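You operate a simulated robot arm through the tools that you are given. There is no shell and no other tool. Be economical: measure what you need, move in short steps, check, and stop when the job is done.

Carry out the task below with a simulated two-armed robot. There is one attempt and no reset: what you move stays moved.

TASK
Move the cracked brick on belt two to the orange patch.
Fine: first brush the dust off all three bricks; the belt stays switched off; put the yellow brush back. Set down upright: yellow brush. What is to be rubbed or washed off counts as gone when no trace of it is left.

The check looks at the end state, three seconds after you hand in, the way a careful person would. Anything else that was tipped, shoved, dropped, spilled or broken makes it a failure.

THE ROBOT
Two 7-joint arms with fingered hands on one trunk, on a base that drives. Base frame: it is fixed to the floor where the robot stands at the start and does not move with it; the origin is under the middle of the robot, x ahead of it, y to its left, z up. Lengths are in m, angles in rad, forces in N, time in s.
The left shoulder is at the start at [0.07, 0.142, 1.314], the right one opposite. With the tool pointing down near the work surface each hand reaches from about 0.1 to 0.72 m from the robot's upright axis, wherever it stands, measured 20 degrees to its own side. Places, roughly: main switch of belt two [0.7, 0.7, 0.8]; orange patch [0.5, 0.4, 0.8]; something [0.8, -0.2, 0.8]. Payload 3.6 kg a hand.
Tool frame (each hand has its own): the origin (TCP) lies between the finger pads and is the grasp point; the fingertips stand 0.025 m ahead of it; z points along the fingers, y is the line along which they close. Largest opening 0.088 m; the body of the gripper starts 0.029 m behind the TCP. The gripper is a hand of 5 fingers: y runs from the thumb to the fingers, the wrist lies at [-0.013, -0.097, -0.162] in the tool frame, and closing takes about 1.5 s.
Orientation is that of the tool frame in the base frame, as a unit quaternion [x, y, z, w]. With the fingers straight down and the wrist toward the robot, the tool's x, y and z point along [0, 1, 0], [1, 0, 0] and [0, 0, -1] of the base frame.

THE INTERFACE
- The arms move only by the tool send_rows. It takes "left_moves", "right_moves" or both (then of equal length, played together; a hand with none holds still); each is a list of rows, each a list of 6 numbers: the shift along the base's x, y, z in m, then the turn, a rotation vector about the base's x, y, z in rad. In form: [[x, y, z, wx, wy, wz], ...]. A call has 1 to 8 rows; each row is the pose to reach, as a shift and turn from the pose commanded when the call began. "left_fingers" and "right_fingers" are, for a hand that has rows, the finger opening in m, from 0 to 0.088, set as the call begins (left out, the last holds). A row lasts 0.2 s, in which the tool goes at most 0.05 m and 0.15 rad; a call with a longer step from one row to the next is refused whole, and so is a gripper value outside its range. Where a pose cannot be reached the arm comes as near as it can. A force on the tool above 40 N (or 10 N above the force at the start of the call, whichever is more), or a blocked arm, ends the call early, and 0.2 s more pass. Each finger travels about 0.072 m/s and halts on what it meets, pressing with about 32 N; the grip force reading is that of the motor and also rises with nothing between the fingers. The clock runs only during rows and for 0.2 s after the last one: add rows that repeat a pose to give the fingers time. It gives the time, the measured TCP pose, the force on the tool (base axes), the opening and the grip force at its end, in the units of the frame above (readings bear some noise), with the torque about the TCP (base axes, N m) and any sound that the robot's microphone picked up, and new pictures: "pictures" is both (left out), scene, wrist or none (wrist: the cameras of the hands that moved).
- Cameras (640 x 400 px; columns grow to the right, rows downward): "scene" is now at [0.1255, 0.0291, 1.5267]; the picture's right is [0.37, -0.93, 0.00], its down [-0.66, -0.26, -0.71] and it looks along [0.66, 0.26, -0.71] (base axes); focal length 268 px, centre (320, 200). "left" rides on the left gripper at [-0.059, -0.079, -0.105] in its tool frame; the picture's right is [-0.73, -0.32, 0.61], its down [0.62, -0.68, 0.38] and it looks along [0.29, 0.66, 0.70] (tool axes); focal length 234 px, centre (320, 200). "right" rides on the right gripper at [0.059, -0.079, -0.105] in its tool frame; the picture's right is [-0.73, 0.32, -0.61], its down [-0.62, -0.68, 0.38] and it looks along [-0.29, 0.66, 0.70] (tool axes); focal length 234 px, centre (320, 200). There is no depth. A picture from a camera that has moved, and an enlarged one, comes with that camera's place and axes in the base frame and with its lens.
- slide_trunk(by): slides the trunk up (or, below 0, down) by that many m; the arms and the scene camera ride with it, the base frame stays. It gives what a move gives, with no picture.
- drive_base(legs): drives the robot by 1 to 6 legs, each [ahead, left, turn to the left] in m, m and rad, along the robot's own axes; the way and the turn of a leg run together, so that a leg with both is an arc; at most 1.5 m and 3.142 rad a leg. The arms and the cameras ride along, it lands a little off, and it stops where it bumps. It gives what a move gives, and a new picture of the scene camera.
- finger_targets(index, middle, ring, little, thumb_bend, thumb_turn, hand): sets how far each is bent, from 0 (flat) to 1 (curled in); at 0.3 the hand is open as for a grip, at 0.7 the pads meet at the TCP. One left out holds its place. A second passes; each finger stops where it meets its share of the squeeze, and holds until it gets a number again. A gripper value or a shape takes the hand back. It gives what a move gives, with no picture; readings hold the bend of each and the force on index, middle, ring, little, thumb and palm. thumb_turn goes from beside the hand (0) to across from the fingers (1), as for a grip.
- grasp_type(shape, hand): the hand has 5 fingers and takes this shape, open, in about a second: jaw (thumb against the fingers, like two jaws); tri (thumb and two fingers); tip (a fingertip pinch); poke (one finger out to press); point (the index stretched); flat (the hand flat); cup (the hand cupped); fist (a fist). The gripper value then closes the fingers along that shape, each until it touches; the sizes above hold for jaw. It gives what a move gives, with no picture.
- pan_tilt(pan, tilt): turns the head with the scene camera to pan (to the left, within 1.501 rad either way) and tilt (down, from -0.506 to 1.204), counted from straight ahead of the robot. It gives what a move gives, and a new picture of the scene camera.
- inspect(camera, box): a new picture of the part [left, top, right, bottom] of that camera's present view, enlarged. The clock stands still meanwhile.
- hand_in(): hands the job in; it is judged then, once.

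Work in short steps. Places have to be worked out from the pictures, the camera data and where the tool is seen: move nearer, look again, correct. Check each grasp and each placing, and mend what went wrong. You have 120 turns and 260 pictures in all, those below and enlarged ones among them. Open the grippers and draw the arms clear of the work before you hand the job in, unless the task says otherwise; then end with one line.

The tools are called after "Request:" as a command line: name --argument value ..., lists and objects as JSON in quotes. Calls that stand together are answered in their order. send_rows: Moves the arms, as the interface text tells. Its arguments: {"type":"object","properties":{"left_moves":{"type":"array","items":{"type":"array","items":{"type":"number"}}},"left_fingers":{"type":"number"},"right_moves":{"type":"array","items":{"type":"array","items":{"type":"number"}}},"right_fingers":{"type":"number"},"pictures":{"type":"string","enum":["both","scene","wrist","none"]}},"required":[]} The other tools are called the same way: slide_trunk (by) slides the trunk up or down; grasp_type (shape, hand) gives the hand a shape; finger_targets (index, middle, ring, little, thumb_bend, thumb_turn, hand) moves the fingers one by one; drive_base (legs) drives the base; pan_tilt (pan, tilt) turns the head that bears the scene camera; inspect (camera, box) takes an enlarged picture of a part of a camera's view; hand_in () hands the job in.

At the start:

```text
t: 0.0
left_eef_pos: [0.412, 0.3908, 1.2775]
left_tool_rot: [0.707, 0.707, 0.0, 0.0]
left_ft_force: [0.5, -0.5, -0.2]
left_torque: [0.01, 0.02, 0.01]
left_finger_gap: 0.0875
left_gripper_force: 0.0
left_shape: jaw
left_bend: [0.3, 0.3, 0.3, 0.3, 0.3, 0.98]
left_finger forces: [0.0, 0.0, 0.1, 0.1, 0.1, 0.0]
right_eef_pos: [0.4706, 0.0505, 1.2537]
right_tool_rot: [0.707, 0.707, 0.0, -0.001]
right_ft_force: [0.8, 0.0, -0.1]
right_torque: [-0.02, -0.02, -0.01]
right_finger_gap: 0.0876
right_gripper_force: 0.0
right_shape: jaw
right_bend: [0.3, 0.3, 0.3, 0.3, 0.3, 0.98]
right_finger forces: [0.1, 0.0, 0.0, 0.0, 0.1, 0.0]
trunk travel left (down, up): [-0.85, 0.09]
robot x, y, heading: [0.0007, -0.0037, 0.003]
head pan, tilt: [0.374, 0.785]
```

scene: 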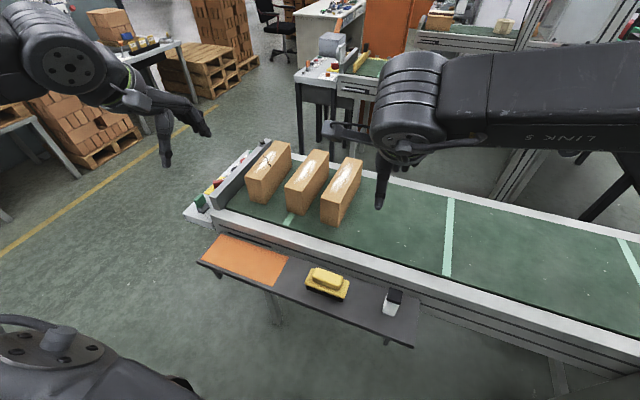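
right: 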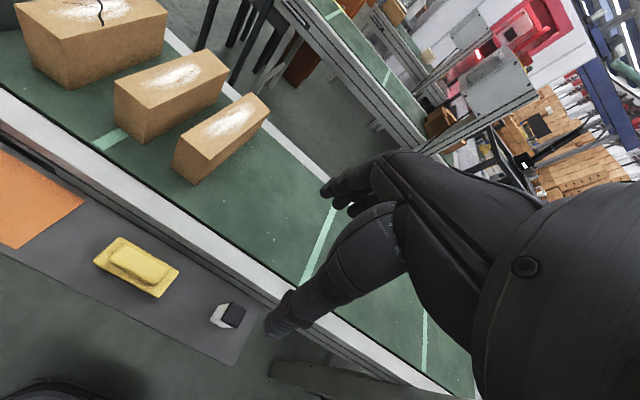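
left: 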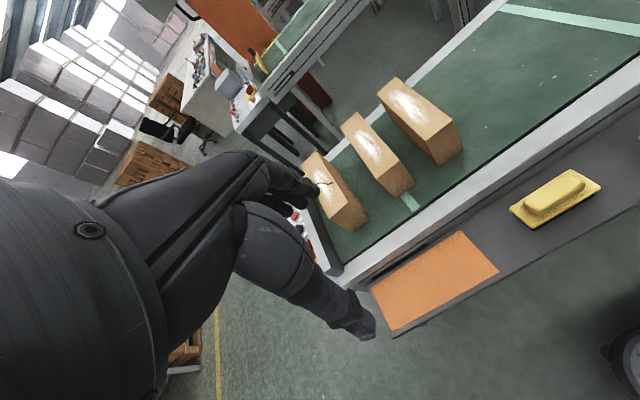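

I'll look closely at the bricks, the brush and the shelf first.

Request:
inspect --camera "scene" --box '[180, 120, 440, 282]'

Request:
inspect --camera "scene" --box '[180, 220, 440, 382]'

Request:
inspect --camera "left" --box '[280, 60, 620, 340]'

```text
2.46 times, centred on (310, 201) of scene
camera zoom: at [0.1255, 0.0291, 1.5267], right [0.37, -0.93, 0.0], down [-0.66, -0.26, -0.71], along [0.66, 0.26, -0.71], focal length 660 px, centre (345, 198)
```

zoom: 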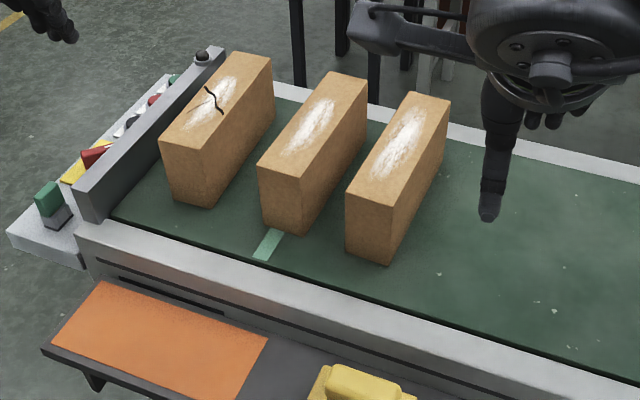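

```text
2.46 times, centred on (310, 301) of scene
camera zoom: at [0.1255, 0.0291, 1.5267], right [0.37, -0.93, 0.0], down [-0.66, -0.26, -0.71], along [0.66, 0.26, -0.71], focal length 660 px, centre (345, -49)
```

zoom: 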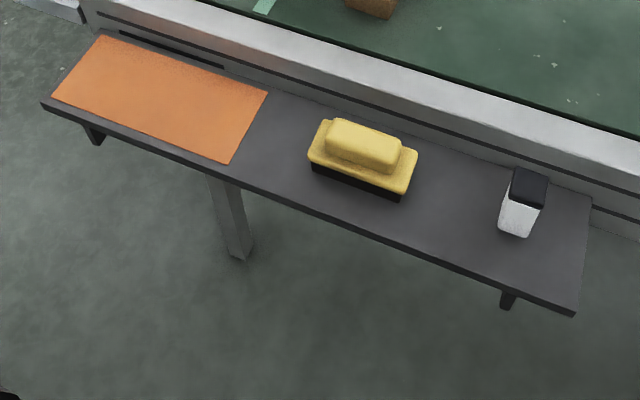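

```text
1.43 times, centred on (450, 200) of left
camera zoom: at [0.3325, 0.3325, 1.3817], right [-0.32, -0.73, -0.61], down [-0.68, 0.62, -0.38], along [0.66, 0.29, -0.7], focal length 334 px, centre (134, 200)
```

zoom: 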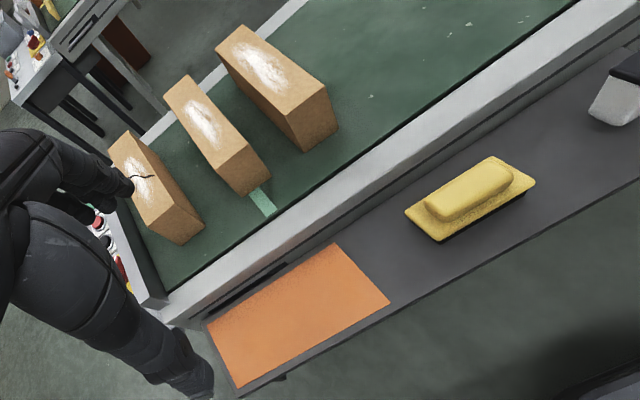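

The leftmost brick is cracked. I place the bricks' tops at z≈0.97 with centres near x 0.765 and y 0.47, 0.326 and 0.20. The brush is at about [0.477, 0.144] on the shelf (z 0.793), and the patch spans x 0.42–0.53, y 0.30–0.55. The bricks are out of reach from here, so I drive a little nearer.

Request:
drive_base --legs '[[0.12, 0.15, 0]]'

Request:
pan_tilt --pan 0.1 --tilt 0.85

```text
t: 1.6
left_eef_pos: [0.5301, 0.5358, 1.2806]
left_tool_rot: [0.707, 0.707, 0.002, -0.001]
left_ft_force: [0.1, -0.2, 0.1]
left_torque: [0.0, -0.05, -0.01]
left_finger_gap: 0.0876
left_gripper_force: 0.1
left_shape: jaw
left_bend: [0.3, 0.3, 0.3, 0.3, 0.3, 0.98]
left_finger forces: [0.0, 0.1, 0.1, 0.0, 0.0, 0.1]
right_eef_pos: [0.5876, 0.1966, 1.2542]
right_tool_rot: [0.707, 0.707, 0.001, 0.0]
right_ft_force: [0.6, 0.4, -0.7]
right_torque: [-0.01, 0.0, 0.0]
right_finger_gap: 0.0876
right_gripper_force: 0.1
right_shape: jaw
right_bend: [0.3, 0.3, 0.3, 0.3, 0.3, 0.98]
right_finger forces: [0.1, 0.1, 0.0, 0.1, 0.0, 0.0]
trunk travel left (down, up): [-0.85, 0.09]
robot x, y, heading: [0.1215, 0.1521, -0.001]
head pan, tilt: [0.374, 0.785]
camera scene: at [0.2428, 0.1748, 1.5271], right [0.36, -0.93, 0.0], down [-0.66, -0.26, -0.71], along [0.66, 0.26, -0.7], focal length 268 px, centre (320, 200)
```

scene: 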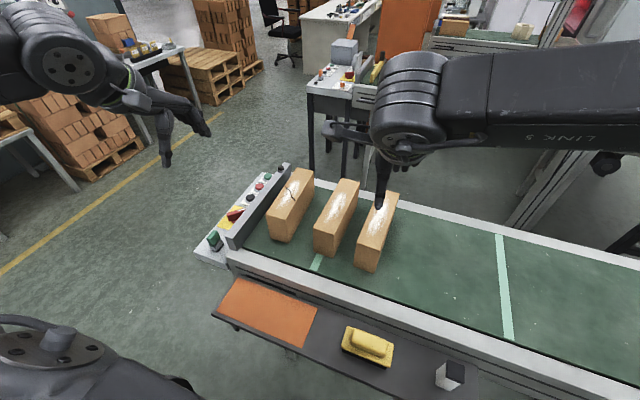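

```text
t: 2.3
left_eef_pos: [0.5325, 0.54, 1.279]
left_tool_rot: [0.707, 0.707, 0.0, 0.0]
left_ft_force: [-0.4, 0.5, -0.1]
left_torque: [-0.01, -0.01, -0.01]
left_finger_gap: 0.0876
left_gripper_force: 0.2
left_shape: jaw
left_bend: [0.3, 0.3, 0.3, 0.3, 0.3, 0.98]
left_finger forces: [0.1, 0.0, 0.0, 0.0, 0.0, 0.1]
right_eef_pos: [0.5905, 0.2005, 1.2516]
right_tool_rot: [0.708, 0.707, 0.0, 0.0]
right_ft_force: [0.6, -0.7, -0.4]
right_torque: [0.03, -0.01, 0.0]
right_finger_gap: 0.0876
right_gripper_force: 0.0
right_shape: jaw
right_bend: [0.3, 0.3, 0.3, 0.3, 0.3, 0.98]
right_finger forces: [0.0, 0.1, 0.1, 0.0, 0.0, 0.0]
trunk travel left (down, up): [-0.85, 0.09]
robot x, y, heading: [0.1189, 0.1485, -0.003]
head pan, tilt: [0.099, 0.85]
camera scene: at [0.2483, 0.1571, 1.5215], right [0.1, -0.99, 0.0], down [-0.75, -0.08, -0.66], along [0.66, 0.07, -0.75], focal length 268 px, centre (320, 200)
```

scene: 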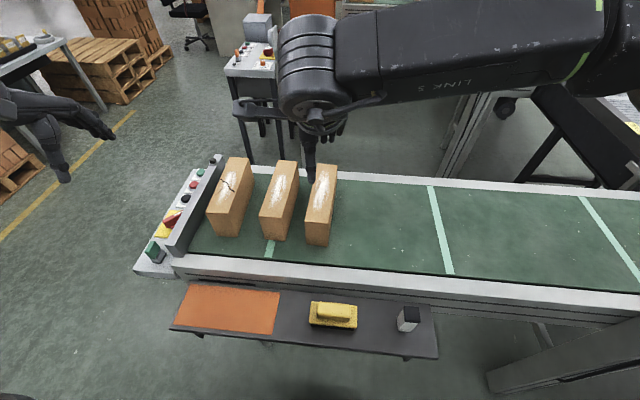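

The base has settled at (0.119, 0.149). I tilt the head down to see how much room there is between the base and the shelf.

Request:
pan_tilt --pan 0.1 --tilt 1.2

```text
t: 3.2
left_eef_pos: [0.5324, 0.5394, 1.2774]
left_tool_rot: [0.707, 0.707, 0.0, 0.0]
left_ft_force: [0.1, -0.6, 0.9]
left_torque: [-0.02, 0.0, -0.01]
left_finger_gap: 0.0874
left_gripper_force: 0.0
left_shape: jaw
left_bend: [0.3, 0.3, 0.3, 0.3, 0.3, 0.98]
left_finger forces: [0.1, 0.0, 0.2, 0.0, 0.1, 0.1]
right_eef_pos: [0.5907, 0.1989, 1.2535]
right_tool_rot: [0.707, 0.707, 0.0, 0.0]
right_ft_force: [0.5, -0.1, 0.2]
right_torque: [0.0, 0.02, 0.0]
right_finger_gap: 0.0877
right_gripper_force: 0.1
right_shape: jaw
right_bend: [0.3, 0.3, 0.3, 0.3, 0.3, 0.98]
right_finger forces: [0.1, 0.1, 0.0, 0.0, 0.1, 0.0]
trunk travel left (down, up): [-0.85, 0.09]
robot x, y, heading: [0.122, 0.1473, 0.0]
head pan, tilt: [0.099, 1.201]
camera scene: at [0.2255, 0.1542, 1.4979], right [0.1, -1.0, 0.0], down [-0.93, -0.09, -0.36], along [0.36, 0.04, -0.93], focal length 268 px, centre (320, 200)
```

scene: 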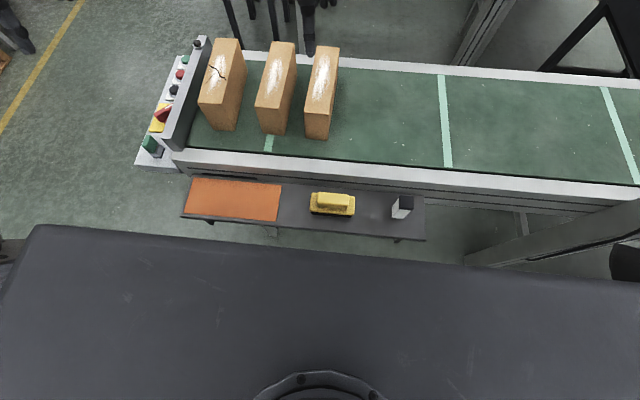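

What fills the lower part of the picture is the robot's own chest, so there is room ahead. I go on a little further forward and left.

Request:
drive_base --legs '[[0.07, 0.07, 0]]'

Request:
pan_tilt --pan 0.1 --tilt 0.95

```text
t: 4.3
left_eef_pos: [0.5982, 0.6055, 1.2794]
left_tool_rot: [0.707, 0.707, 0.003, 0.0]
left_ft_force: [0.6, 0.2, 0.4]
left_torque: [0.01, 0.02, 0.0]
left_finger_gap: 0.0874
left_gripper_force: 0.1
left_shape: jaw
left_bend: [0.3, 0.3, 0.3, 0.3, 0.3, 0.98]
left_finger forces: [0.0, 0.1, 0.0, 0.0, 0.0, 0.0]
right_eef_pos: [0.6583, 0.2661, 1.2551]
right_tool_rot: [0.707, 0.707, 0.001, 0.0]
right_ft_force: [0.5, 0.3, 0.1]
right_torque: [0.01, -0.03, -0.02]
right_finger_gap: 0.0876
right_gripper_force: 0.1
right_shape: jaw
right_bend: [0.3, 0.3, 0.3, 0.3, 0.3, 0.98]
right_finger forces: [0.0, 0.0, 0.0, 0.0, 0.0, 0.0]
trunk travel left (down, up): [-0.85, 0.09]
robot x, y, heading: [0.194, 0.2184, 0.001]
head pan, tilt: [0.099, 1.201]
camera scene: at [0.2925, 0.2197, 1.4981], right [0.1, -0.99, 0.0], down [-0.93, -0.09, -0.36], along [0.36, 0.04, -0.93], focal length 268 px, centre (320, 200)
```

scene: 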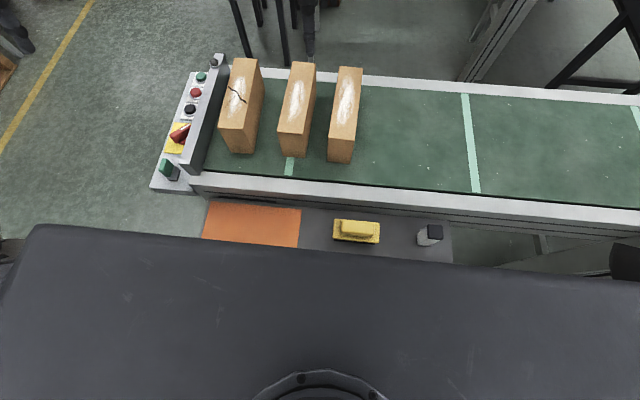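

```text
t: 5.1
left_eef_pos: [0.6021, 0.6104, 1.2771]
left_tool_rot: [0.707, 0.707, 0.0, 0.0]
left_ft_force: [-0.1, -0.4, -0.2]
left_torque: [-0.02, 0.04, 0.01]
left_finger_gap: 0.0875
left_gripper_force: 0.1
left_shape: jaw
left_bend: [0.3, 0.3, 0.3, 0.3, 0.3, 0.98]
left_finger forces: [0.1, 0.0, 0.0, 0.1, 0.0, 0.0]
right_eef_pos: [0.6616, 0.2688, 1.2531]
right_tool_rot: [0.707, 0.707, 0.0, 0.001]
right_ft_force: [-0.6, 0.3, -0.1]
right_torque: [0.01, 0.02, 0.01]
right_finger_gap: 0.0878
right_gripper_force: 0.0
right_shape: jaw
right_bend: [0.3, 0.3, 0.3, 0.3, 0.3, 0.98]
right_finger forces: [0.0, 0.0, 0.1, 0.0, 0.1, 0.1]
trunk travel left (down, up): [-0.85, 0.09]
robot x, y, heading: [0.1866, 0.218, 0.002]
head pan, tilt: [0.099, 0.949]
camera scene: at [0.3139, 0.2261, 1.5138], right [0.1, -0.99, 0.0], down [-0.81, -0.08, -0.58], along [0.58, 0.06, -0.81], focal length 268 px, centre (320, 200)
```

scene: 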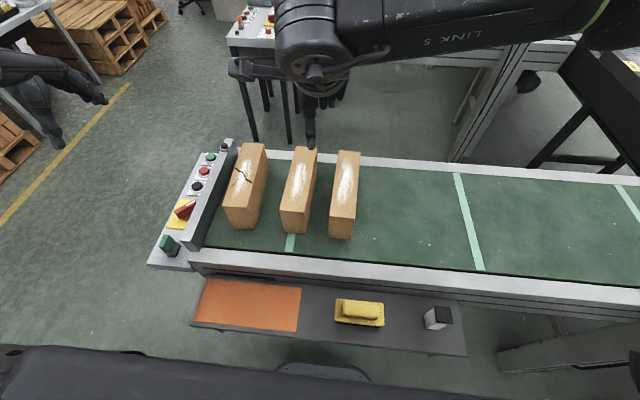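

I move the right arm back out of the way and bring the left hand toward the brush, still high up.

Request:
send_rows --right_moves '[[-0.02, -0.04, 0, 0, 0, 0], [-0.04, -0.08, 0, 0, 0, 0], [-0.06, -0.12, 0, 0, 0, 0], [-0.08, -0.16, 0, 0, 0, 0], [-0.1, -0.2, 0, 0, 0, 0], [-0.12, -0.24, 0, 0, 0, 0], [-0.14, -0.28, 0, 0, 0, 0], [-0.16, -0.32, 0, 0, 0, 0]]' --left_moves '[[-0.01, -0.04, 0, 0, 0, 0], [-0.02, -0.08, 0, 0, 0, 0], [-0.03, -0.12, 0, 0, 0, 0], [-0.04, -0.16, 0, 0, 0, 0], [-0.05, -0.2, 0, 0, 0, 0], [-0.06, -0.24, 0, 0, 0, 0], [-0.08, -0.28, 0, 0, 0, 0], [-0.1, -0.32, 0, 0, 0, 0]]' --pictures "scene"

```text
t: 6.9
left_eef_pos: [0.5128, 0.2806, 1.2822]
left_tool_rot: [0.706, 0.708, 0.0, -0.002]
left_ft_force: [-0.6, 0.1, 0.6]
left_torque: [-0.01, -0.02, -0.02]
left_finger_gap: 0.0876
left_gripper_force: 0.1
left_shape: jaw
left_bend: [0.3, 0.3, 0.3, 0.3, 0.3, 0.98]
left_finger forces: [0.0, 0.0, 0.0, 0.0, 0.1, 0.0]
left hand out of reach, approached as far as the arm can: row 5, 6, 7, 8
right_eef_pos: [0.5556, -0.0418, 1.2784]
right_tool_rot: [0.706, 0.708, -0.002, -0.003]
right_ft_force: [-0.1, -0.1, 0.3]
right_torque: [0.0, 0.02, -0.01]
right_finger_gap: 0.0876
right_gripper_force: 0.1
right_shape: jaw
right_bend: [0.3, 0.3, 0.3, 0.3, 0.3, 0.98]
right_finger forces: [0.1, 0.1, 0.1, 0.0, 0.1, 0.0]
right hand out of reach, approached as far as the arm can: row 5, 6, 7, 8
trunk travel left (down, up): [-0.85, 0.09]
robot x, y, heading: [0.1888, 0.2179, 0.002]
head pan, tilt: [0.099, 0.949]
camera scene: at [0.3149, 0.2232, 1.5138], right [0.1, -0.99, 0.0], down [-0.81, -0.08, -0.58], along [0.58, 0.06, -0.81], focal length 268 px, centre (320, 200)
```

scene: 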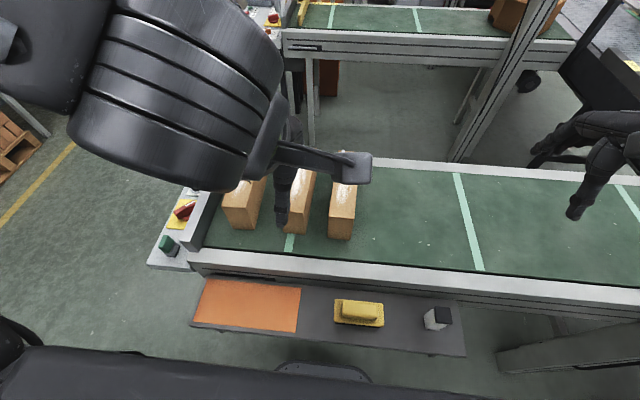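

At this height the near reach is limited, so I lower the left hand over the shelf at y≈0.28, clear of the bricks, and retract the right a bit further.

Request:
send_rows --left_moves '[[0, 0, -0.03, 0, 0, 0], [0, 0, -0.06, 0, 0, 0], [0, 0, -0.1, 0, 0, 0], [0, 0, -0.14, 0, 0, 0], [0, 0, -0.18, 0, 0, 0], [0, 0, -0.22, 0, 0, 0], [0, 0, -0.22, 0, 0, 0]]' --pictures "both"

```text
t: 8.5
left_eef_pos: [0.5698, 0.3065, 1.1107]
left_tool_rot: [0.707, 0.707, -0.001, -0.001]
left_ft_force: [1.3, 0.0, 0.5]
left_torque: [0.01, -0.03, -0.01]
left_finger_gap: 0.0876
left_gripper_force: 0.1
left_shape: jaw
left_bend: [0.3, 0.3, 0.3, 0.3, 0.3, 0.98]
left_finger forces: [0.1, 0.0, 0.0, 0.0, 0.0, 0.0]
left hand out of reach, approached as far as the arm can: row 1, 2, 3, 4, 5, 6, 7
right_eef_pos: [0.5536, -0.0417, 1.2794]
right_tool_rot: [0.707, 0.707, 0.0, 0.0]
right_ft_force: [0.0, 0.2, -0.3]
right_torque: [0.0, 0.01, -0.01]
right_finger_gap: 0.0877
right_gripper_force: 0.1
right_shape: jaw
right_bend: [0.3, 0.3, 0.3, 0.3, 0.3, 0.98]
right_finger forces: [0.0, 0.0, 0.0, 0.0, 0.0, 0.0]
trunk travel left (down, up): [-0.85, 0.09]
robot x, y, heading: [0.1927, 0.2185, 0.004]
head pan, tilt: [0.099, 0.949]
camera scene: at [0.3128, 0.2247, 1.514], right [0.1, -0.99, 0.0], down [-0.81, -0.08, -0.58], along [0.58, 0.06, -0.81], focal length 268 px, centre (320, 200)
camera left: at [0.4901, 0.2495, 1.2146], right [-0.32, -0.73, -0.61], down [-0.68, 0.62, -0.38], along [0.66, 0.29, -0.7], focal length 234 px, centre (320, 200)
```

scene: 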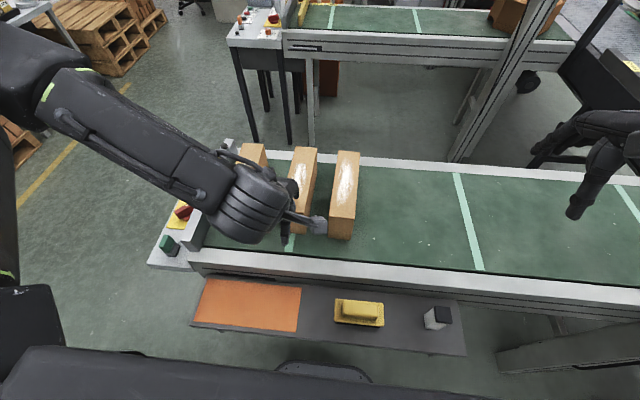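
left: 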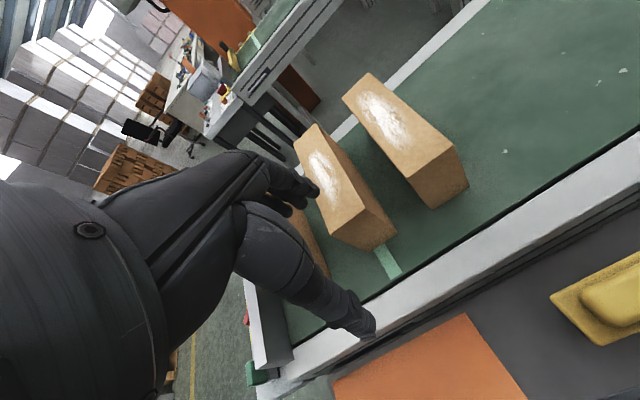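

The left hand doesn't reach inward well from here, but the right hand suits the brush (about 20° to its side), and the left will do the brick. I send the left arm back up and out of the way.

Request:
send_rows --left_moves '[[0, 0, 0.04, 0, 0, 0], [0, 0.02, 0.08, 0, 0, 0], [0.01, 0.05, 0.11, 0, 0, 0], [0.02, 0.09, 0.14, 0, 0, 0], [0.03, 0.13, 0.16, 0, 0, 0], [0.03, 0.17, 0.17, 0, 0, 0], [0.04, 0.21, 0.18, 0, 0, 0], [0.05, 0.25, 0.18, 0, 0, 0]]' --right_moves '[[0, 0.01, -0.03, 0, 0, 0], [0, 0.02, -0.06, 0, 0, 0], [0, 0.03, -0.09, 0, 0, 0], [0, 0.04, -0.12, 0, 0, 0], [0, 0.06, -0.15, 0, 0, 0], [-0.01, 0.08, -0.17, 0, 0, 0], [-0.02, 0.1, -0.19, 0, 0, 0], [-0.02, 0.12, -0.2, 0, 0, 0]]' --pictures "both"

```text
refused: row 4 steps farther than a row can; nothing moved
```

Request:
send_rows --left_moves '[[0, 0, 0.04, 0, 0, 0], [0, 0.02, 0.08, 0, 0, 0], [0.01, 0.05, 0.11, 0, 0, 0], [0.02, 0.08, 0.14, 0, 0, 0], [0.03, 0.12, 0.16, 0, 0, 0], [0.03, 0.16, 0.17, 0, 0, 0], [0.04, 0.2, 0.18, 0, 0, 0], [0.05, 0.24, 0.18, 0, 0, 0]]' --right_moves '[[0, 0.01, -0.03, 0, 0, 0], [0, 0.02, -0.06, 0, 0, 0], [0, 0.03, -0.09, 0, 0, 0], [0, 0.04, -0.12, 0, 0, 0], [0, 0.06, -0.15, 0, 0, 0], [-0.01, 0.08, -0.17, 0, 0, 0], [-0.02, 0.1, -0.19, 0, 0, 0], [-0.02, 0.12, -0.2, 0, 0, 0]]' --pictures "both"

```text
t: 10.3
left_eef_pos: [0.6239, 0.5475, 1.2882]
left_tool_rot: [0.707, 0.707, -0.002, 0.0]
left_ft_force: [-0.1, 0.6, 0.1]
left_torque: [-0.03, -0.03, 0.0]
left_finger_gap: 0.0878
left_gripper_force: 0.1
left_shape: jaw
left_bend: [0.3, 0.3, 0.3, 0.3, 0.3, 0.98]
left_finger forces: [0.1, 0.1, 0.0, 0.0, 0.1, 0.1]
left hand out of reach, approached as far as the arm can: row 2
right_eef_pos: [0.5731, 0.0934, 1.0654]
right_tool_rot: [0.707, 0.707, -0.001, 0.001]
right_ft_force: [0.7, 0.6, 0.8]
right_torque: [0.02, -0.02, 0.02]
right_finger_gap: 0.0878
right_gripper_force: 0.0
right_shape: jaw
right_bend: [0.3, 0.3, 0.3, 0.3, 0.3, 0.98]
right_finger forces: [0.0, 0.0, 0.0, 0.0, 0.0, 0.0]
right hand out of reach, approached as far as the arm can: row 1, 2, 3, 4, 5, 6, 7, 8
trunk travel left (down, up): [-0.85, 0.09]
robot x, y, heading: [0.1905, 0.2194, 0.001]
head pan, tilt: [0.099, 0.949]
camera scene: at [0.3143, 0.2289, 1.5138], right [0.1, -0.99, 0.0], down [-0.81, -0.08, -0.58], along [0.58, 0.06, -0.81], focal length 268 px, centre (320, 200)
camera right: at [0.494, 0.1516, 1.17], right [0.32, -0.72, 0.61], down [-0.68, -0.62, -0.38], along [0.66, -0.29, -0.7], focal length 234 px, centre (320, 200)
camera left: at [0.5443, 0.4898, 1.3931], right [-0.32, -0.73, -0.6], down [-0.68, 0.62, -0.38], along [0.66, 0.29, -0.7], focal length 234 px, centre (320, 200)
```

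scene: 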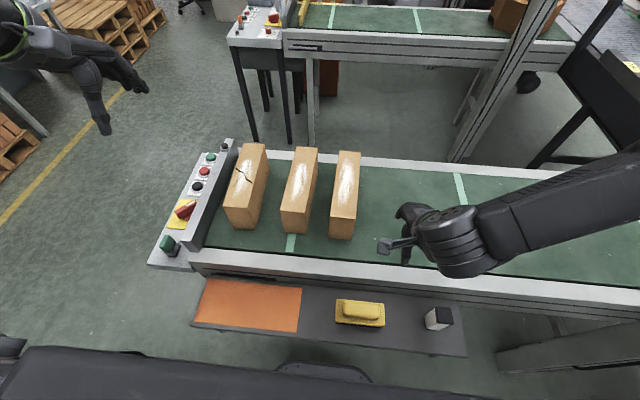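
right: 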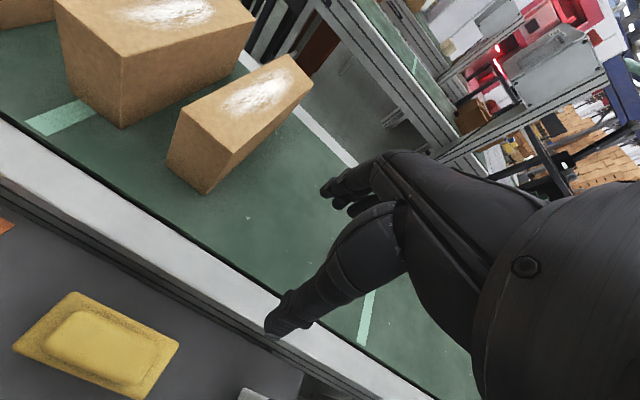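
left: 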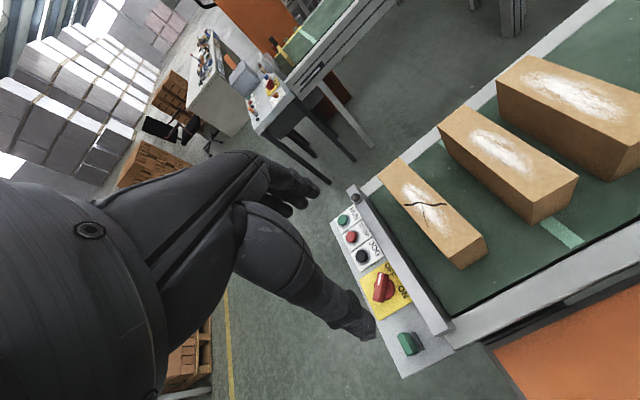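

The inner limit looks like elbow folding, since the wrist is near shoulder height. Raising the trunk should help, so I raise it by 0.09.

Request:
slide_trunk --by 0.09

Request:
send_rows --right_moves '[[0, 0, -0.03, 0, 0, 0], [0, 0.01, -0.07, 0, 0, 0], [-0.03, 0.02, -0.1, 0, 0, 0], [-0.06, 0.03, -0.12, 0, 0, 0], [-0.09, 0.04, -0.13, 0, 0, 0], [-0.09, 0.04, -0.13, 0, 0, 0]]' --pictures "both"

```text
t: 11.5
left_eef_pos: [0.6233, 0.545, 1.3803]
left_tool_rot: [0.708, 0.707, 0.0, 0.0]
left_ft_force: [-0.3, 0.2, 0.3]
left_torque: [0.02, -0.02, -0.03]
left_finger_gap: 0.0876
left_gripper_force: 0.1
left_shape: jaw
left_bend: [0.3, 0.3, 0.3, 0.3, 0.3, 0.98]
left_finger forces: [0.0, 0.0, 0.1, 0.0, 0.0, 0.0]
right_eef_pos: [0.5715, 0.0902, 1.1554]
right_tool_rot: [0.707, 0.707, 0.0, 0.001]
right_ft_force: [0.3, 0.3, 1.3]
right_torque: [-0.01, -0.02, -0.02]
right_finger_gap: 0.0874
right_gripper_force: 0.1
right_shape: jaw
right_bend: [0.3, 0.3, 0.3, 0.3, 0.3, 0.98]
right_finger forces: [0.1, 0.0, 0.0, 0.1, 0.0, 0.0]
trunk travel left (down, up): [-0.94, 0.0]
robot x, y, heading: [0.1914, 0.217, 0.003]
head pan, tilt: [0.099, 0.949]
```

```text
t: 12.9
left_eef_pos: [0.6225, 0.5416, 1.3816]
left_tool_rot: [0.707, 0.707, 0.001, -0.001]
left_ft_force: [0.4, 0.0, 0.4]
left_torque: [0.01, 0.0, 0.05]
left_finger_gap: 0.0881
left_gripper_force: 0.0
left_shape: jaw
left_bend: [0.3, 0.3, 0.3, 0.3, 0.3, 0.98]
left_finger forces: [0.0, 0.0, 0.1, 0.1, 0.1, 0.0]
right_eef_pos: [0.5168, 0.1346, 1.0246]
right_tool_rot: [0.707, 0.708, -0.003, -0.003]
right_ft_force: [1.1, -0.5, 0.0]
right_torque: [0.0, 0.01, -0.03]
right_finger_gap: 0.0881
right_gripper_force: 0.1
right_shape: jaw
right_bend: [0.3, 0.3, 0.3, 0.3, 0.3, 0.98]
right_finger forces: [0.0, 0.1, 0.1, 0.0, 0.0, 0.1]
right hand out of reach, approached as far as the arm can: row 4, 5, 6
trunk travel left (down, up): [-0.94, 0.0]
robot x, y, heading: [0.1912, 0.2181, 0.005]
head pan, tilt: [0.099, 0.949]
camera scene: at [0.3122, 0.2228, 1.6041], right [0.1, -0.99, 0.0], down [-0.81, -0.08, -0.58], along [0.58, 0.06, -0.81], focal length 268 px, centre (320, 200)
camera right: at [0.4382, 0.1929, 1.1302], right [0.33, -0.73, 0.6], down [-0.68, -0.62, -0.38], along [0.65, -0.29, -0.7], focal length 234 px, centre (320, 200)
```

scene: 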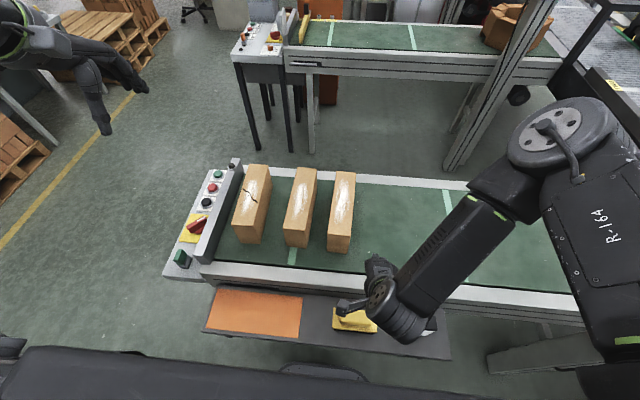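
right: 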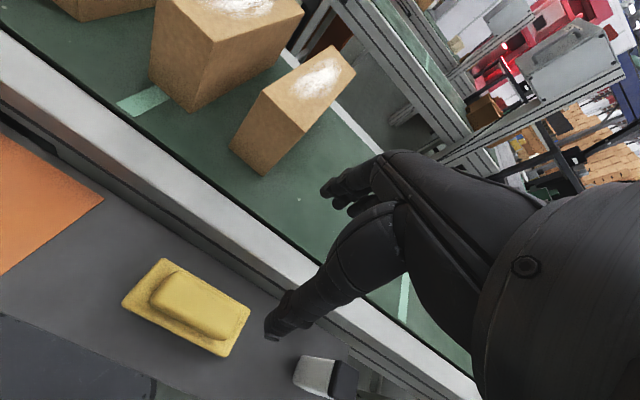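

The brush centre refines to about [0.478, 0.150] with its long axis along y, which suits this hand orientation. I descend toward it.

Request:
send_rows --right_moves '[[0, 0, -0.03, 0, 0, 0], [-0.01, 0.005, -0.06, 0, 0, 0], [-0.02, 0.01, -0.08, 0, 0, 0], [-0.03, 0.015, -0.1, 0, 0, 0], [-0.038, 0.015, -0.1, 0, 0, 0], [-0.038, 0.015, -0.1, 0, 0, 0]]' --right_fingers 0.088 --pictures "both"

```text
t: 14.3
left_eef_pos: [0.6221, 0.5433, 1.3814]
left_tool_rot: [0.707, 0.707, 0.0, 0.0]
left_ft_force: [-0.1, -0.4, 0.1]
left_torque: [0.02, -0.01, 0.0]
left_finger_gap: 0.0878
left_gripper_force: 0.0
left_shape: jaw
left_bend: [0.3, 0.3, 0.3, 0.3, 0.3, 0.98]
left_finger forces: [0.0, 0.0, 0.0, 0.0, 0.0, 0.0]
right_eef_pos: [0.5005, 0.1703, 0.9303]
right_tool_rot: [0.708, 0.707, -0.003, -0.002]
right_ft_force: [1.0, 1.2, 0.9]
right_torque: [0.03, -0.04, -0.02]
right_finger_gap: 0.0876
right_gripper_force: 0.1
right_shape: jaw
right_bend: [0.3, 0.3, 0.3, 0.3, 0.3, 0.98]
right_finger forces: [0.0, 0.1, 0.1, 0.1, 0.0, 0.0]
right hand out of reach, approached as far as the arm can: row 2, 3, 4, 5, 6
trunk travel left (down, up): [-0.94, 0.0]
robot x, y, heading: [0.1897, 0.2183, -0.001]
head pan, tilt: [0.099, 0.949]
camera scene: at [0.3125, 0.2249, 1.604], right [0.1, -0.99, 0.0], down [-0.81, -0.08, -0.58], along [0.58, 0.06, -0.81], focal length 268 px, centre (320, 200)
camera right: at [0.4222, 0.2285, 1.0355], right [0.33, -0.72, 0.61], down [-0.68, -0.62, -0.38], along [0.65, -0.29, -0.7], focal length 234 px, centre (320, 200)
```

scene: 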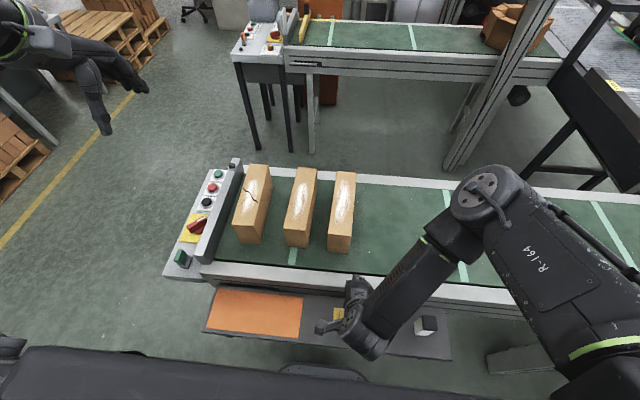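
right: 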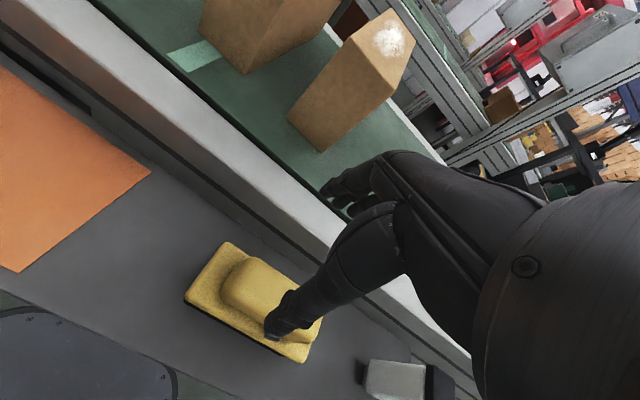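

The hand is still at its inner limit. I back the base off 0.1 m (the hand is clear above the shelf) so the brush sits comfortably in the right arm's reach.

Request:
drive_base --legs '[[-0.11, 0.02, 0]]'

Request:
send_rows --right_moves '[[0.02, -0.01, 0, 0, 0, 0], [0.04, -0.02, 0, 0, 0, 0], [0.06, -0.03, 0, 0, 0, 0], [0.085, -0.035, 0, 0, 0, 0], [0.085, -0.035, 0, 0, 0, 0]]' --pictures "both"

```text
t: 15.5
left_eef_pos: [0.518, 0.5637, 1.3789]
left_tool_rot: [0.708, 0.706, -0.001, -0.002]
left_ft_force: [0.7, 0.0, 0.0]
left_torque: [0.0, 0.01, -0.02]
left_finger_gap: 0.0878
left_gripper_force: 0.1
left_shape: jaw
left_bend: [0.3, 0.3, 0.3, 0.3, 0.3, 0.98]
left_finger forces: [0.0, 0.1, 0.0, 0.0, 0.0, 0.0]
right_eef_pos: [0.3947, 0.1887, 0.9296]
right_tool_rot: [0.709, 0.706, -0.005, -0.002]
right_ft_force: [0.1, -0.7, 0.0]
right_torque: [0.02, 0.01, -0.01]
right_finger_gap: 0.0875
right_gripper_force: 0.0
right_shape: jaw
right_bend: [0.3, 0.3, 0.3, 0.3, 0.3, 0.98]
right_finger forces: [0.0, 0.1, 0.0, 0.0, 0.1, 0.0]
trunk travel left (down, up): [-0.94, 0.0]
robot x, y, heading: [0.0822, 0.239, -0.006]
head pan, tilt: [0.099, 0.949]
camera scene: at [0.2082, 0.2441, 1.6036], right [0.1, -1.0, 0.0], down [-0.81, -0.08, -0.58], along [0.58, 0.06, -0.81], focal length 268 px, centre (320, 200)
```

scene: 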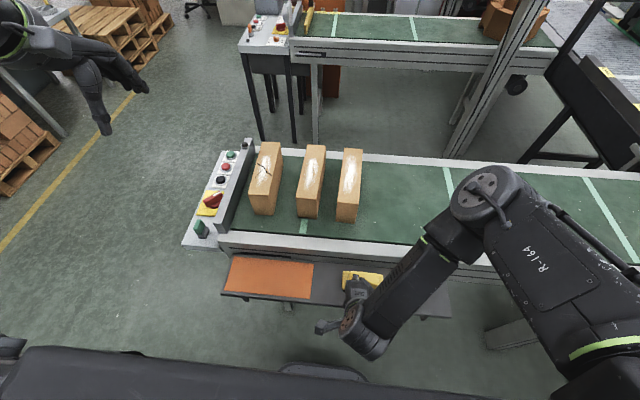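

```text
t: 16.7
left_eef_pos: [0.5138, 0.563, 1.3799]
left_tool_rot: [0.708, 0.706, 0.0, 0.0]
left_ft_force: [0.3, 0.1, -0.2]
left_torque: [0.02, 0.0, 0.02]
left_finger_gap: 0.088
left_gripper_force: 0.0
left_shape: jaw
left_bend: [0.3, 0.3, 0.3, 0.3, 0.3, 0.98]
left_finger forces: [0.1, 0.1, 0.0, 0.0, 0.0, 0.0]
right_eef_pos: [0.4796, 0.1551, 0.9303]
right_tool_rot: [0.708, 0.706, -0.004, -0.001]
right_ft_force: [0.1, 1.0, -0.1]
right_torque: [0.02, 0.03, -0.02]
right_finger_gap: 0.0875
right_gripper_force: 0.0
right_shape: jaw
right_bend: [0.3, 0.3, 0.3, 0.3, 0.3, 0.98]
right_finger forces: [0.1, 0.0, 0.0, 0.0, 0.0, 0.0]
right hand out of reach, approached as far as the arm can: row 2, 3
trunk travel left (down, up): [-0.94, 0.0]
robot x, y, heading: [0.0855, 0.2374, -0.003]
head pan, tilt: [0.099, 0.949]
camera scene: at [0.2049, 0.2447, 1.6039], right [0.1, -1.0, 0.0], down [-0.81, -0.08, -0.58], along [0.58, 0.06, -0.81], focal length 268 px, centre (320, 200)
camera right: at [0.4018, 0.214, 1.0354], right [0.32, -0.72, 0.61], down [-0.69, -0.62, -0.37], along [0.65, -0.3, -0.7], focal length 234 px, centre (320, 200)
```

scene: 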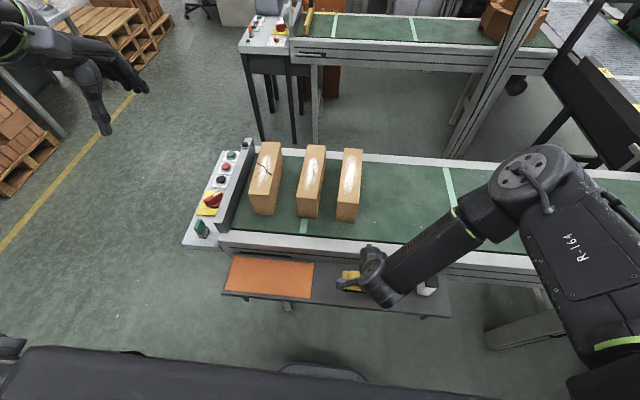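
right: 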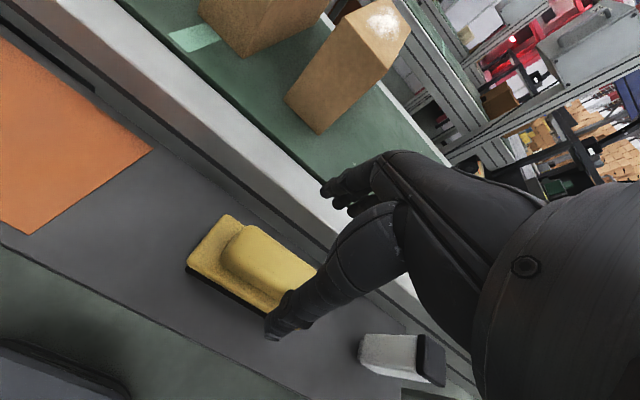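

The hand is now right over the brush. I zoom in to see its profile before choosing the grip height.

Request:
inspect --camera "right" --box '[150, 190, 350, 350]'

```text
2.50 times, centred on (250, 270) of right
camera zoom: at [0.4018, 0.214, 1.0354], right [0.32, -0.72, 0.61], down [-0.69, -0.62, -0.37], along [0.65, -0.3, -0.7], focal length 585 px, centre (495, 25)
```

zoom: 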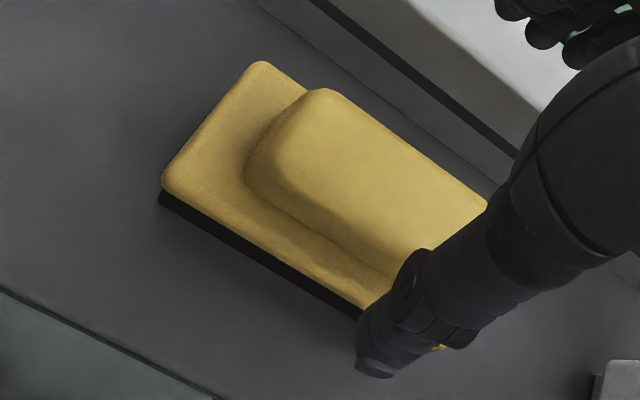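

The ridge is a proper handle about 0.035 wide. I lower the TCP to about 0.855 and look before closing.

Request:
send_rows --right_moves '[[0, -0.006, -0.03, 0, 0, 0], [0, -0.006, -0.055, 0, 0, 0], [0, -0.006, -0.075, 0, 0, 0], [0, -0.006, -0.075, 0, 0, 0]]' --pictures "both"

```text
t: 17.7
left_eef_pos: [0.5124, 0.5633, 1.3803]
left_tool_rot: [0.708, 0.706, 0.0, -0.001]
left_ft_force: [-0.3, 1.0, -0.1]
left_torque: [0.05, 0.01, 0.02]
left_finger_gap: 0.0879
left_gripper_force: 0.0
left_shape: jaw
left_bend: [0.3, 0.3, 0.3, 0.3, 0.3, 0.98]
left_finger forces: [0.0, 0.0, 0.0, 0.0, 0.1, 0.0]
right_eef_pos: [0.4916, 0.1697, 0.8634]
right_tool_rot: [0.712, 0.702, -0.013, -0.001]
right_ft_force: [-0.8, 0.2, -1.2]
right_torque: [-0.02, 0.0, 0.0]
right_finger_gap: 0.088
right_gripper_force: 0.1
right_shape: jaw
right_bend: [0.3, 0.3, 0.3, 0.3, 0.3, 0.98]
right_finger forces: [0.1, 0.0, 0.0, 0.0, 0.0, 0.0]
right hand out of reach, approached as far as the arm can: row 1, 2, 3, 4
trunk travel left (down, up): [-0.94, 0.0]
robot x, y, heading: [0.0823, 0.2391, -0.003]
head pan, tilt: [0.099, 0.949]
camera scene: at [0.2034, 0.2448, 1.604], right [0.1, -1.0, 0.0], down [-0.81, -0.08, -0.58], along [0.58, 0.06, -0.81], focal length 268 px, centre (320, 200)
camera right: at [0.4145, 0.2303, 0.9682], right [0.33, -0.72, 0.61], down [-0.7, -0.62, -0.36], along [0.64, -0.31, -0.7], focal length 234 px, centre (320, 200)
```

scene: 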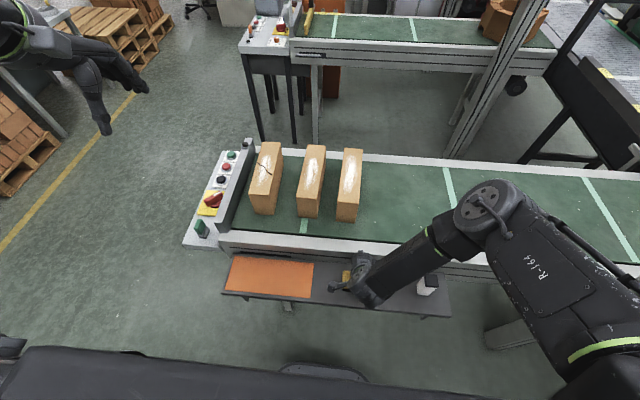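
right: 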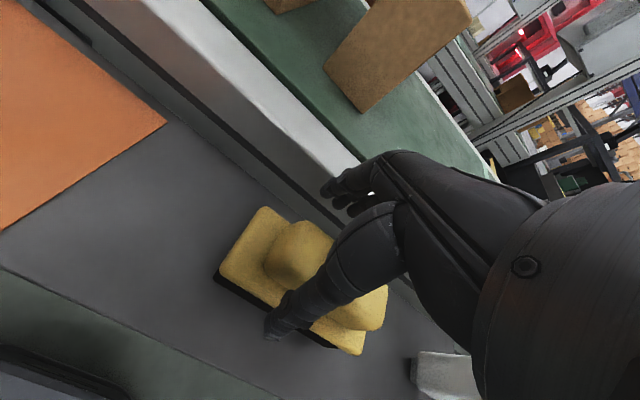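

The arm is folded, with its elbow in front of the wrist, and runs out of motion. More distance from the shelf will suit it better, so I lift the hand and back the base off a further 0.13 m.

Request:
send_rows --right_moves '[[0, 0, 0.04, 0, 0, 0], [0, 0, 0.08, 0, 0, 0], [0, 0, 0.08, 0, 0, 0]]' --pictures "none"

Request:
drive_base --legs '[[-0.14, 0.02, 0]]'

Request:
send_rows --right_moves '[[0.03, -0.01, 0, 0, 0, 0], [0.06, -0.01, 0, 0, 0, 0], [0.09, -0.02, 0, 0, 0, 0], [0.12, -0.03, 0, 0, 0, 0], [0.13, -0.04, 0, 0, 0, 0], [0.13, -0.04, 0, 0, 0, 0]]' --pictures "both"

```text
t: 18.5
left_eef_pos: [0.5139, 0.5642, 1.3807]
left_tool_rot: [0.708, 0.707, 0.0, 0.0]
left_ft_force: [-0.5, 0.0, -0.2]
left_torque: [-0.02, 0.0, 0.01]
left_finger_gap: 0.0878
left_gripper_force: 0.1
left_shape: jaw
left_bend: [0.3, 0.3, 0.3, 0.3, 0.3, 0.98]
left_finger forces: [0.0, 0.0, 0.1, 0.1, 0.1, 0.1]
right_eef_pos: [0.4903, 0.1703, 0.9424]
right_tool_rot: [0.709, 0.706, -0.004, 0.0]
right_ft_force: [0.6, 0.1, 0.3]
right_torque: [0.02, 0.0, 0.02]
right_finger_gap: 0.0879
right_gripper_force: 0.1
right_shape: jaw
right_bend: [0.3, 0.3, 0.3, 0.3, 0.3, 0.98]
right_finger forces: [0.0, 0.0, 0.0, 0.0, 0.0, 0.1]
trunk travel left (down, up): [-0.94, 0.0]
robot x, y, heading: [0.0835, 0.239, 0.001]
head pan, tilt: [0.099, 0.949]
```

```text
t: 19.9
left_eef_pos: [0.376, 0.5821, 1.3796]
left_tool_rot: [0.709, 0.705, 0.0, -0.001]
left_ft_force: [0.8, 0.4, 0.4]
left_torque: [-0.02, 0.02, 0.01]
left_finger_gap: 0.0878
left_gripper_force: 0.1
left_shape: jaw
left_bend: [0.3, 0.3, 0.3, 0.3, 0.3, 0.98]
left_finger forces: [0.1, 0.0, 0.0, 0.1, 0.0, 0.0]
right_eef_pos: [0.3493, 0.1879, 0.9418]
right_tool_rot: [0.71, 0.704, -0.004, -0.002]
right_ft_force: [0.1, 0.4, 0.2]
right_torque: [0.01, 0.0, -0.02]
right_finger_gap: 0.0881
right_gripper_force: 0.1
right_shape: jaw
right_bend: [0.3, 0.3, 0.3, 0.3, 0.3, 0.98]
right_finger forces: [0.0, 0.0, 0.0, 0.0, 0.0, 0.0]
trunk travel left (down, up): [-0.94, 0.0]
robot x, y, heading: [-0.0591, 0.2606, -0.007]
head pan, tilt: [0.099, 0.949]
camera scene: at [0.0654, 0.2644, 1.6037], right [0.09, -1.0, 0.0], down [-0.81, -0.08, -0.58], along [0.58, 0.06, -0.81], focal length 268 px, centre (320, 200)
```

scene: 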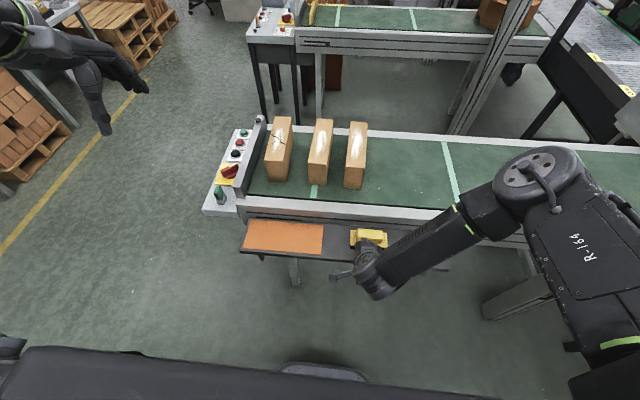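

```text
t: 21.3
left_eef_pos: [0.3713, 0.5828, 1.3808]
left_tool_rot: [0.709, 0.705, 0.0, 0.0]
left_ft_force: [-0.4, 0.5, -0.5]
left_torque: [0.02, 0.01, 0.02]
left_finger_gap: 0.0875
left_gripper_force: 0.1
left_shape: jaw
left_bend: [0.3, 0.3, 0.3, 0.3, 0.3, 0.98]
left_finger forces: [0.1, 0.1, 0.0, 0.0, 0.1, 0.1]
right_eef_pos: [0.4783, 0.1491, 0.9421]
right_tool_rot: [0.71, 0.704, -0.003, 0.0]
right_ft_force: [-0.2, -0.1, 0.1]
right_torque: [-0.03, 0.01, 0.0]
right_finger_gap: 0.0878
right_gripper_force: 0.0
right_shape: jaw
right_bend: [0.3, 0.3, 0.3, 0.3, 0.3, 0.98]
right_finger forces: [0.0, 0.1, 0.0, 0.0, 0.0, 0.1]
trunk travel left (down, up): [-0.94, 0.0]
robot x, y, heading: [-0.0599, 0.2615, -0.008]
head pan, tilt: [0.099, 0.949]
camera scene: at [0.061, 0.2651, 1.6041], right [0.09, -1.0, 0.0], down [-0.81, -0.08, -0.58], along [0.58, 0.05, -0.81], focal length 268 px, centre (320, 200)
camera right: at [0.4002, 0.2088, 1.0473], right [0.32, -0.73, 0.61], down [-0.69, -0.62, -0.38], along [0.65, -0.3, -0.7], focal length 234 px, centre (320, 200)
```

scene: 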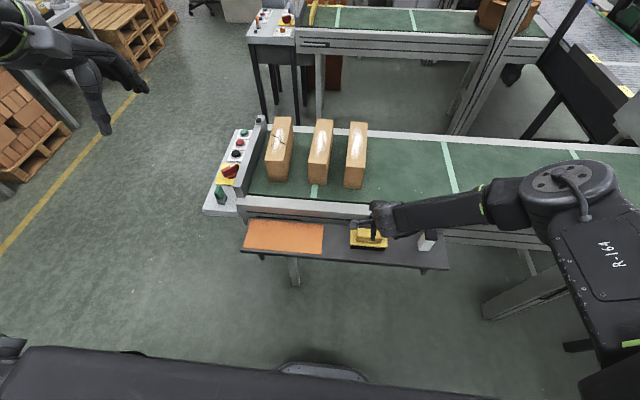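
right: 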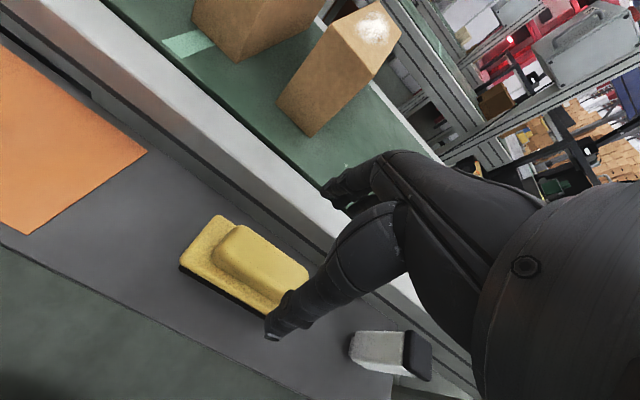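

This time the pose was reached exactly, at [0.478, 0.149]. I lower the hand to z 0.855.

Request:
send_rows --right_moves '[[0, 0, -0.04, 0, 0, 0], [0, 0, -0.07, 0, 0, 0], [0, 0, -0.088, 0, 0, 0], [0, 0, -0.088, 0, 0, 0]]' --pictures "both"

Request:
inspect --camera "scene" --box '[310, 180, 470, 280]'

```text
t: 22.3
left_eef_pos: [0.3732, 0.5814, 1.3796]
left_tool_rot: [0.708, 0.706, 0.0, 0.0]
left_ft_force: [-0.5, 0.2, 0.2]
left_torque: [-0.02, -0.04, 0.01]
left_finger_gap: 0.088
left_gripper_force: 0.0
left_shape: jaw
left_bend: [0.3, 0.3, 0.3, 0.3, 0.3, 0.98]
left_finger forces: [0.0, 0.0, 0.1, 0.1, 0.0, 0.1]
right_eef_pos: [0.4791, 0.1491, 0.855]
right_tool_rot: [0.709, 0.705, -0.004, -0.002]
right_ft_force: [-0.2, 0.0, 0.7]
right_torque: [-0.02, -0.03, 0.02]
right_finger_gap: 0.0879
right_gripper_force: 0.0
right_shape: jaw
right_bend: [0.3, 0.3, 0.3, 0.3, 0.3, 0.98]
right_finger forces: [0.0, 0.1, 0.1, 0.0, 0.1, 0.1]
trunk travel left (down, up): [-0.94, 0.0]
robot x, y, heading: [-0.0593, 0.2578, -0.004]
head pan, tilt: [0.099, 0.949]
camera scene: at [0.062, 0.2647, 1.604], right [0.09, -1.0, 0.0], down [-0.81, -0.08, -0.58], along [0.58, 0.05, -0.81], focal length 268 px, centre (320, 200)
camera right: at [0.4001, 0.2077, 0.9598], right [0.32, -0.73, 0.61], down [-0.69, -0.62, -0.38], along [0.65, -0.3, -0.7], focal length 234 px, centre (320, 200)
```

scene: 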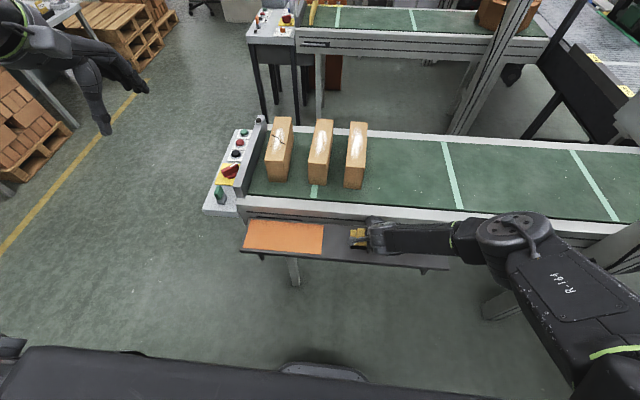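
right: 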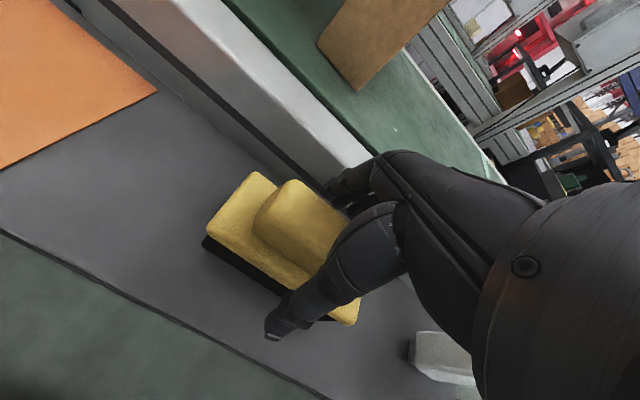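

```text
4.00 times, centred on (390, 230) of scene
camera zoom: at [0.062, 0.2647, 1.604], right [0.09, -1.0, 0.0], down [-0.81, -0.08, -0.58], along [0.58, 0.05, -0.81], focal length 1072 px, centre (40, 80)
```

zoom: 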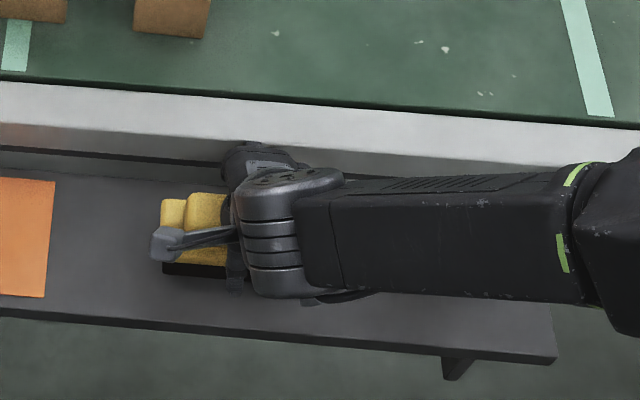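

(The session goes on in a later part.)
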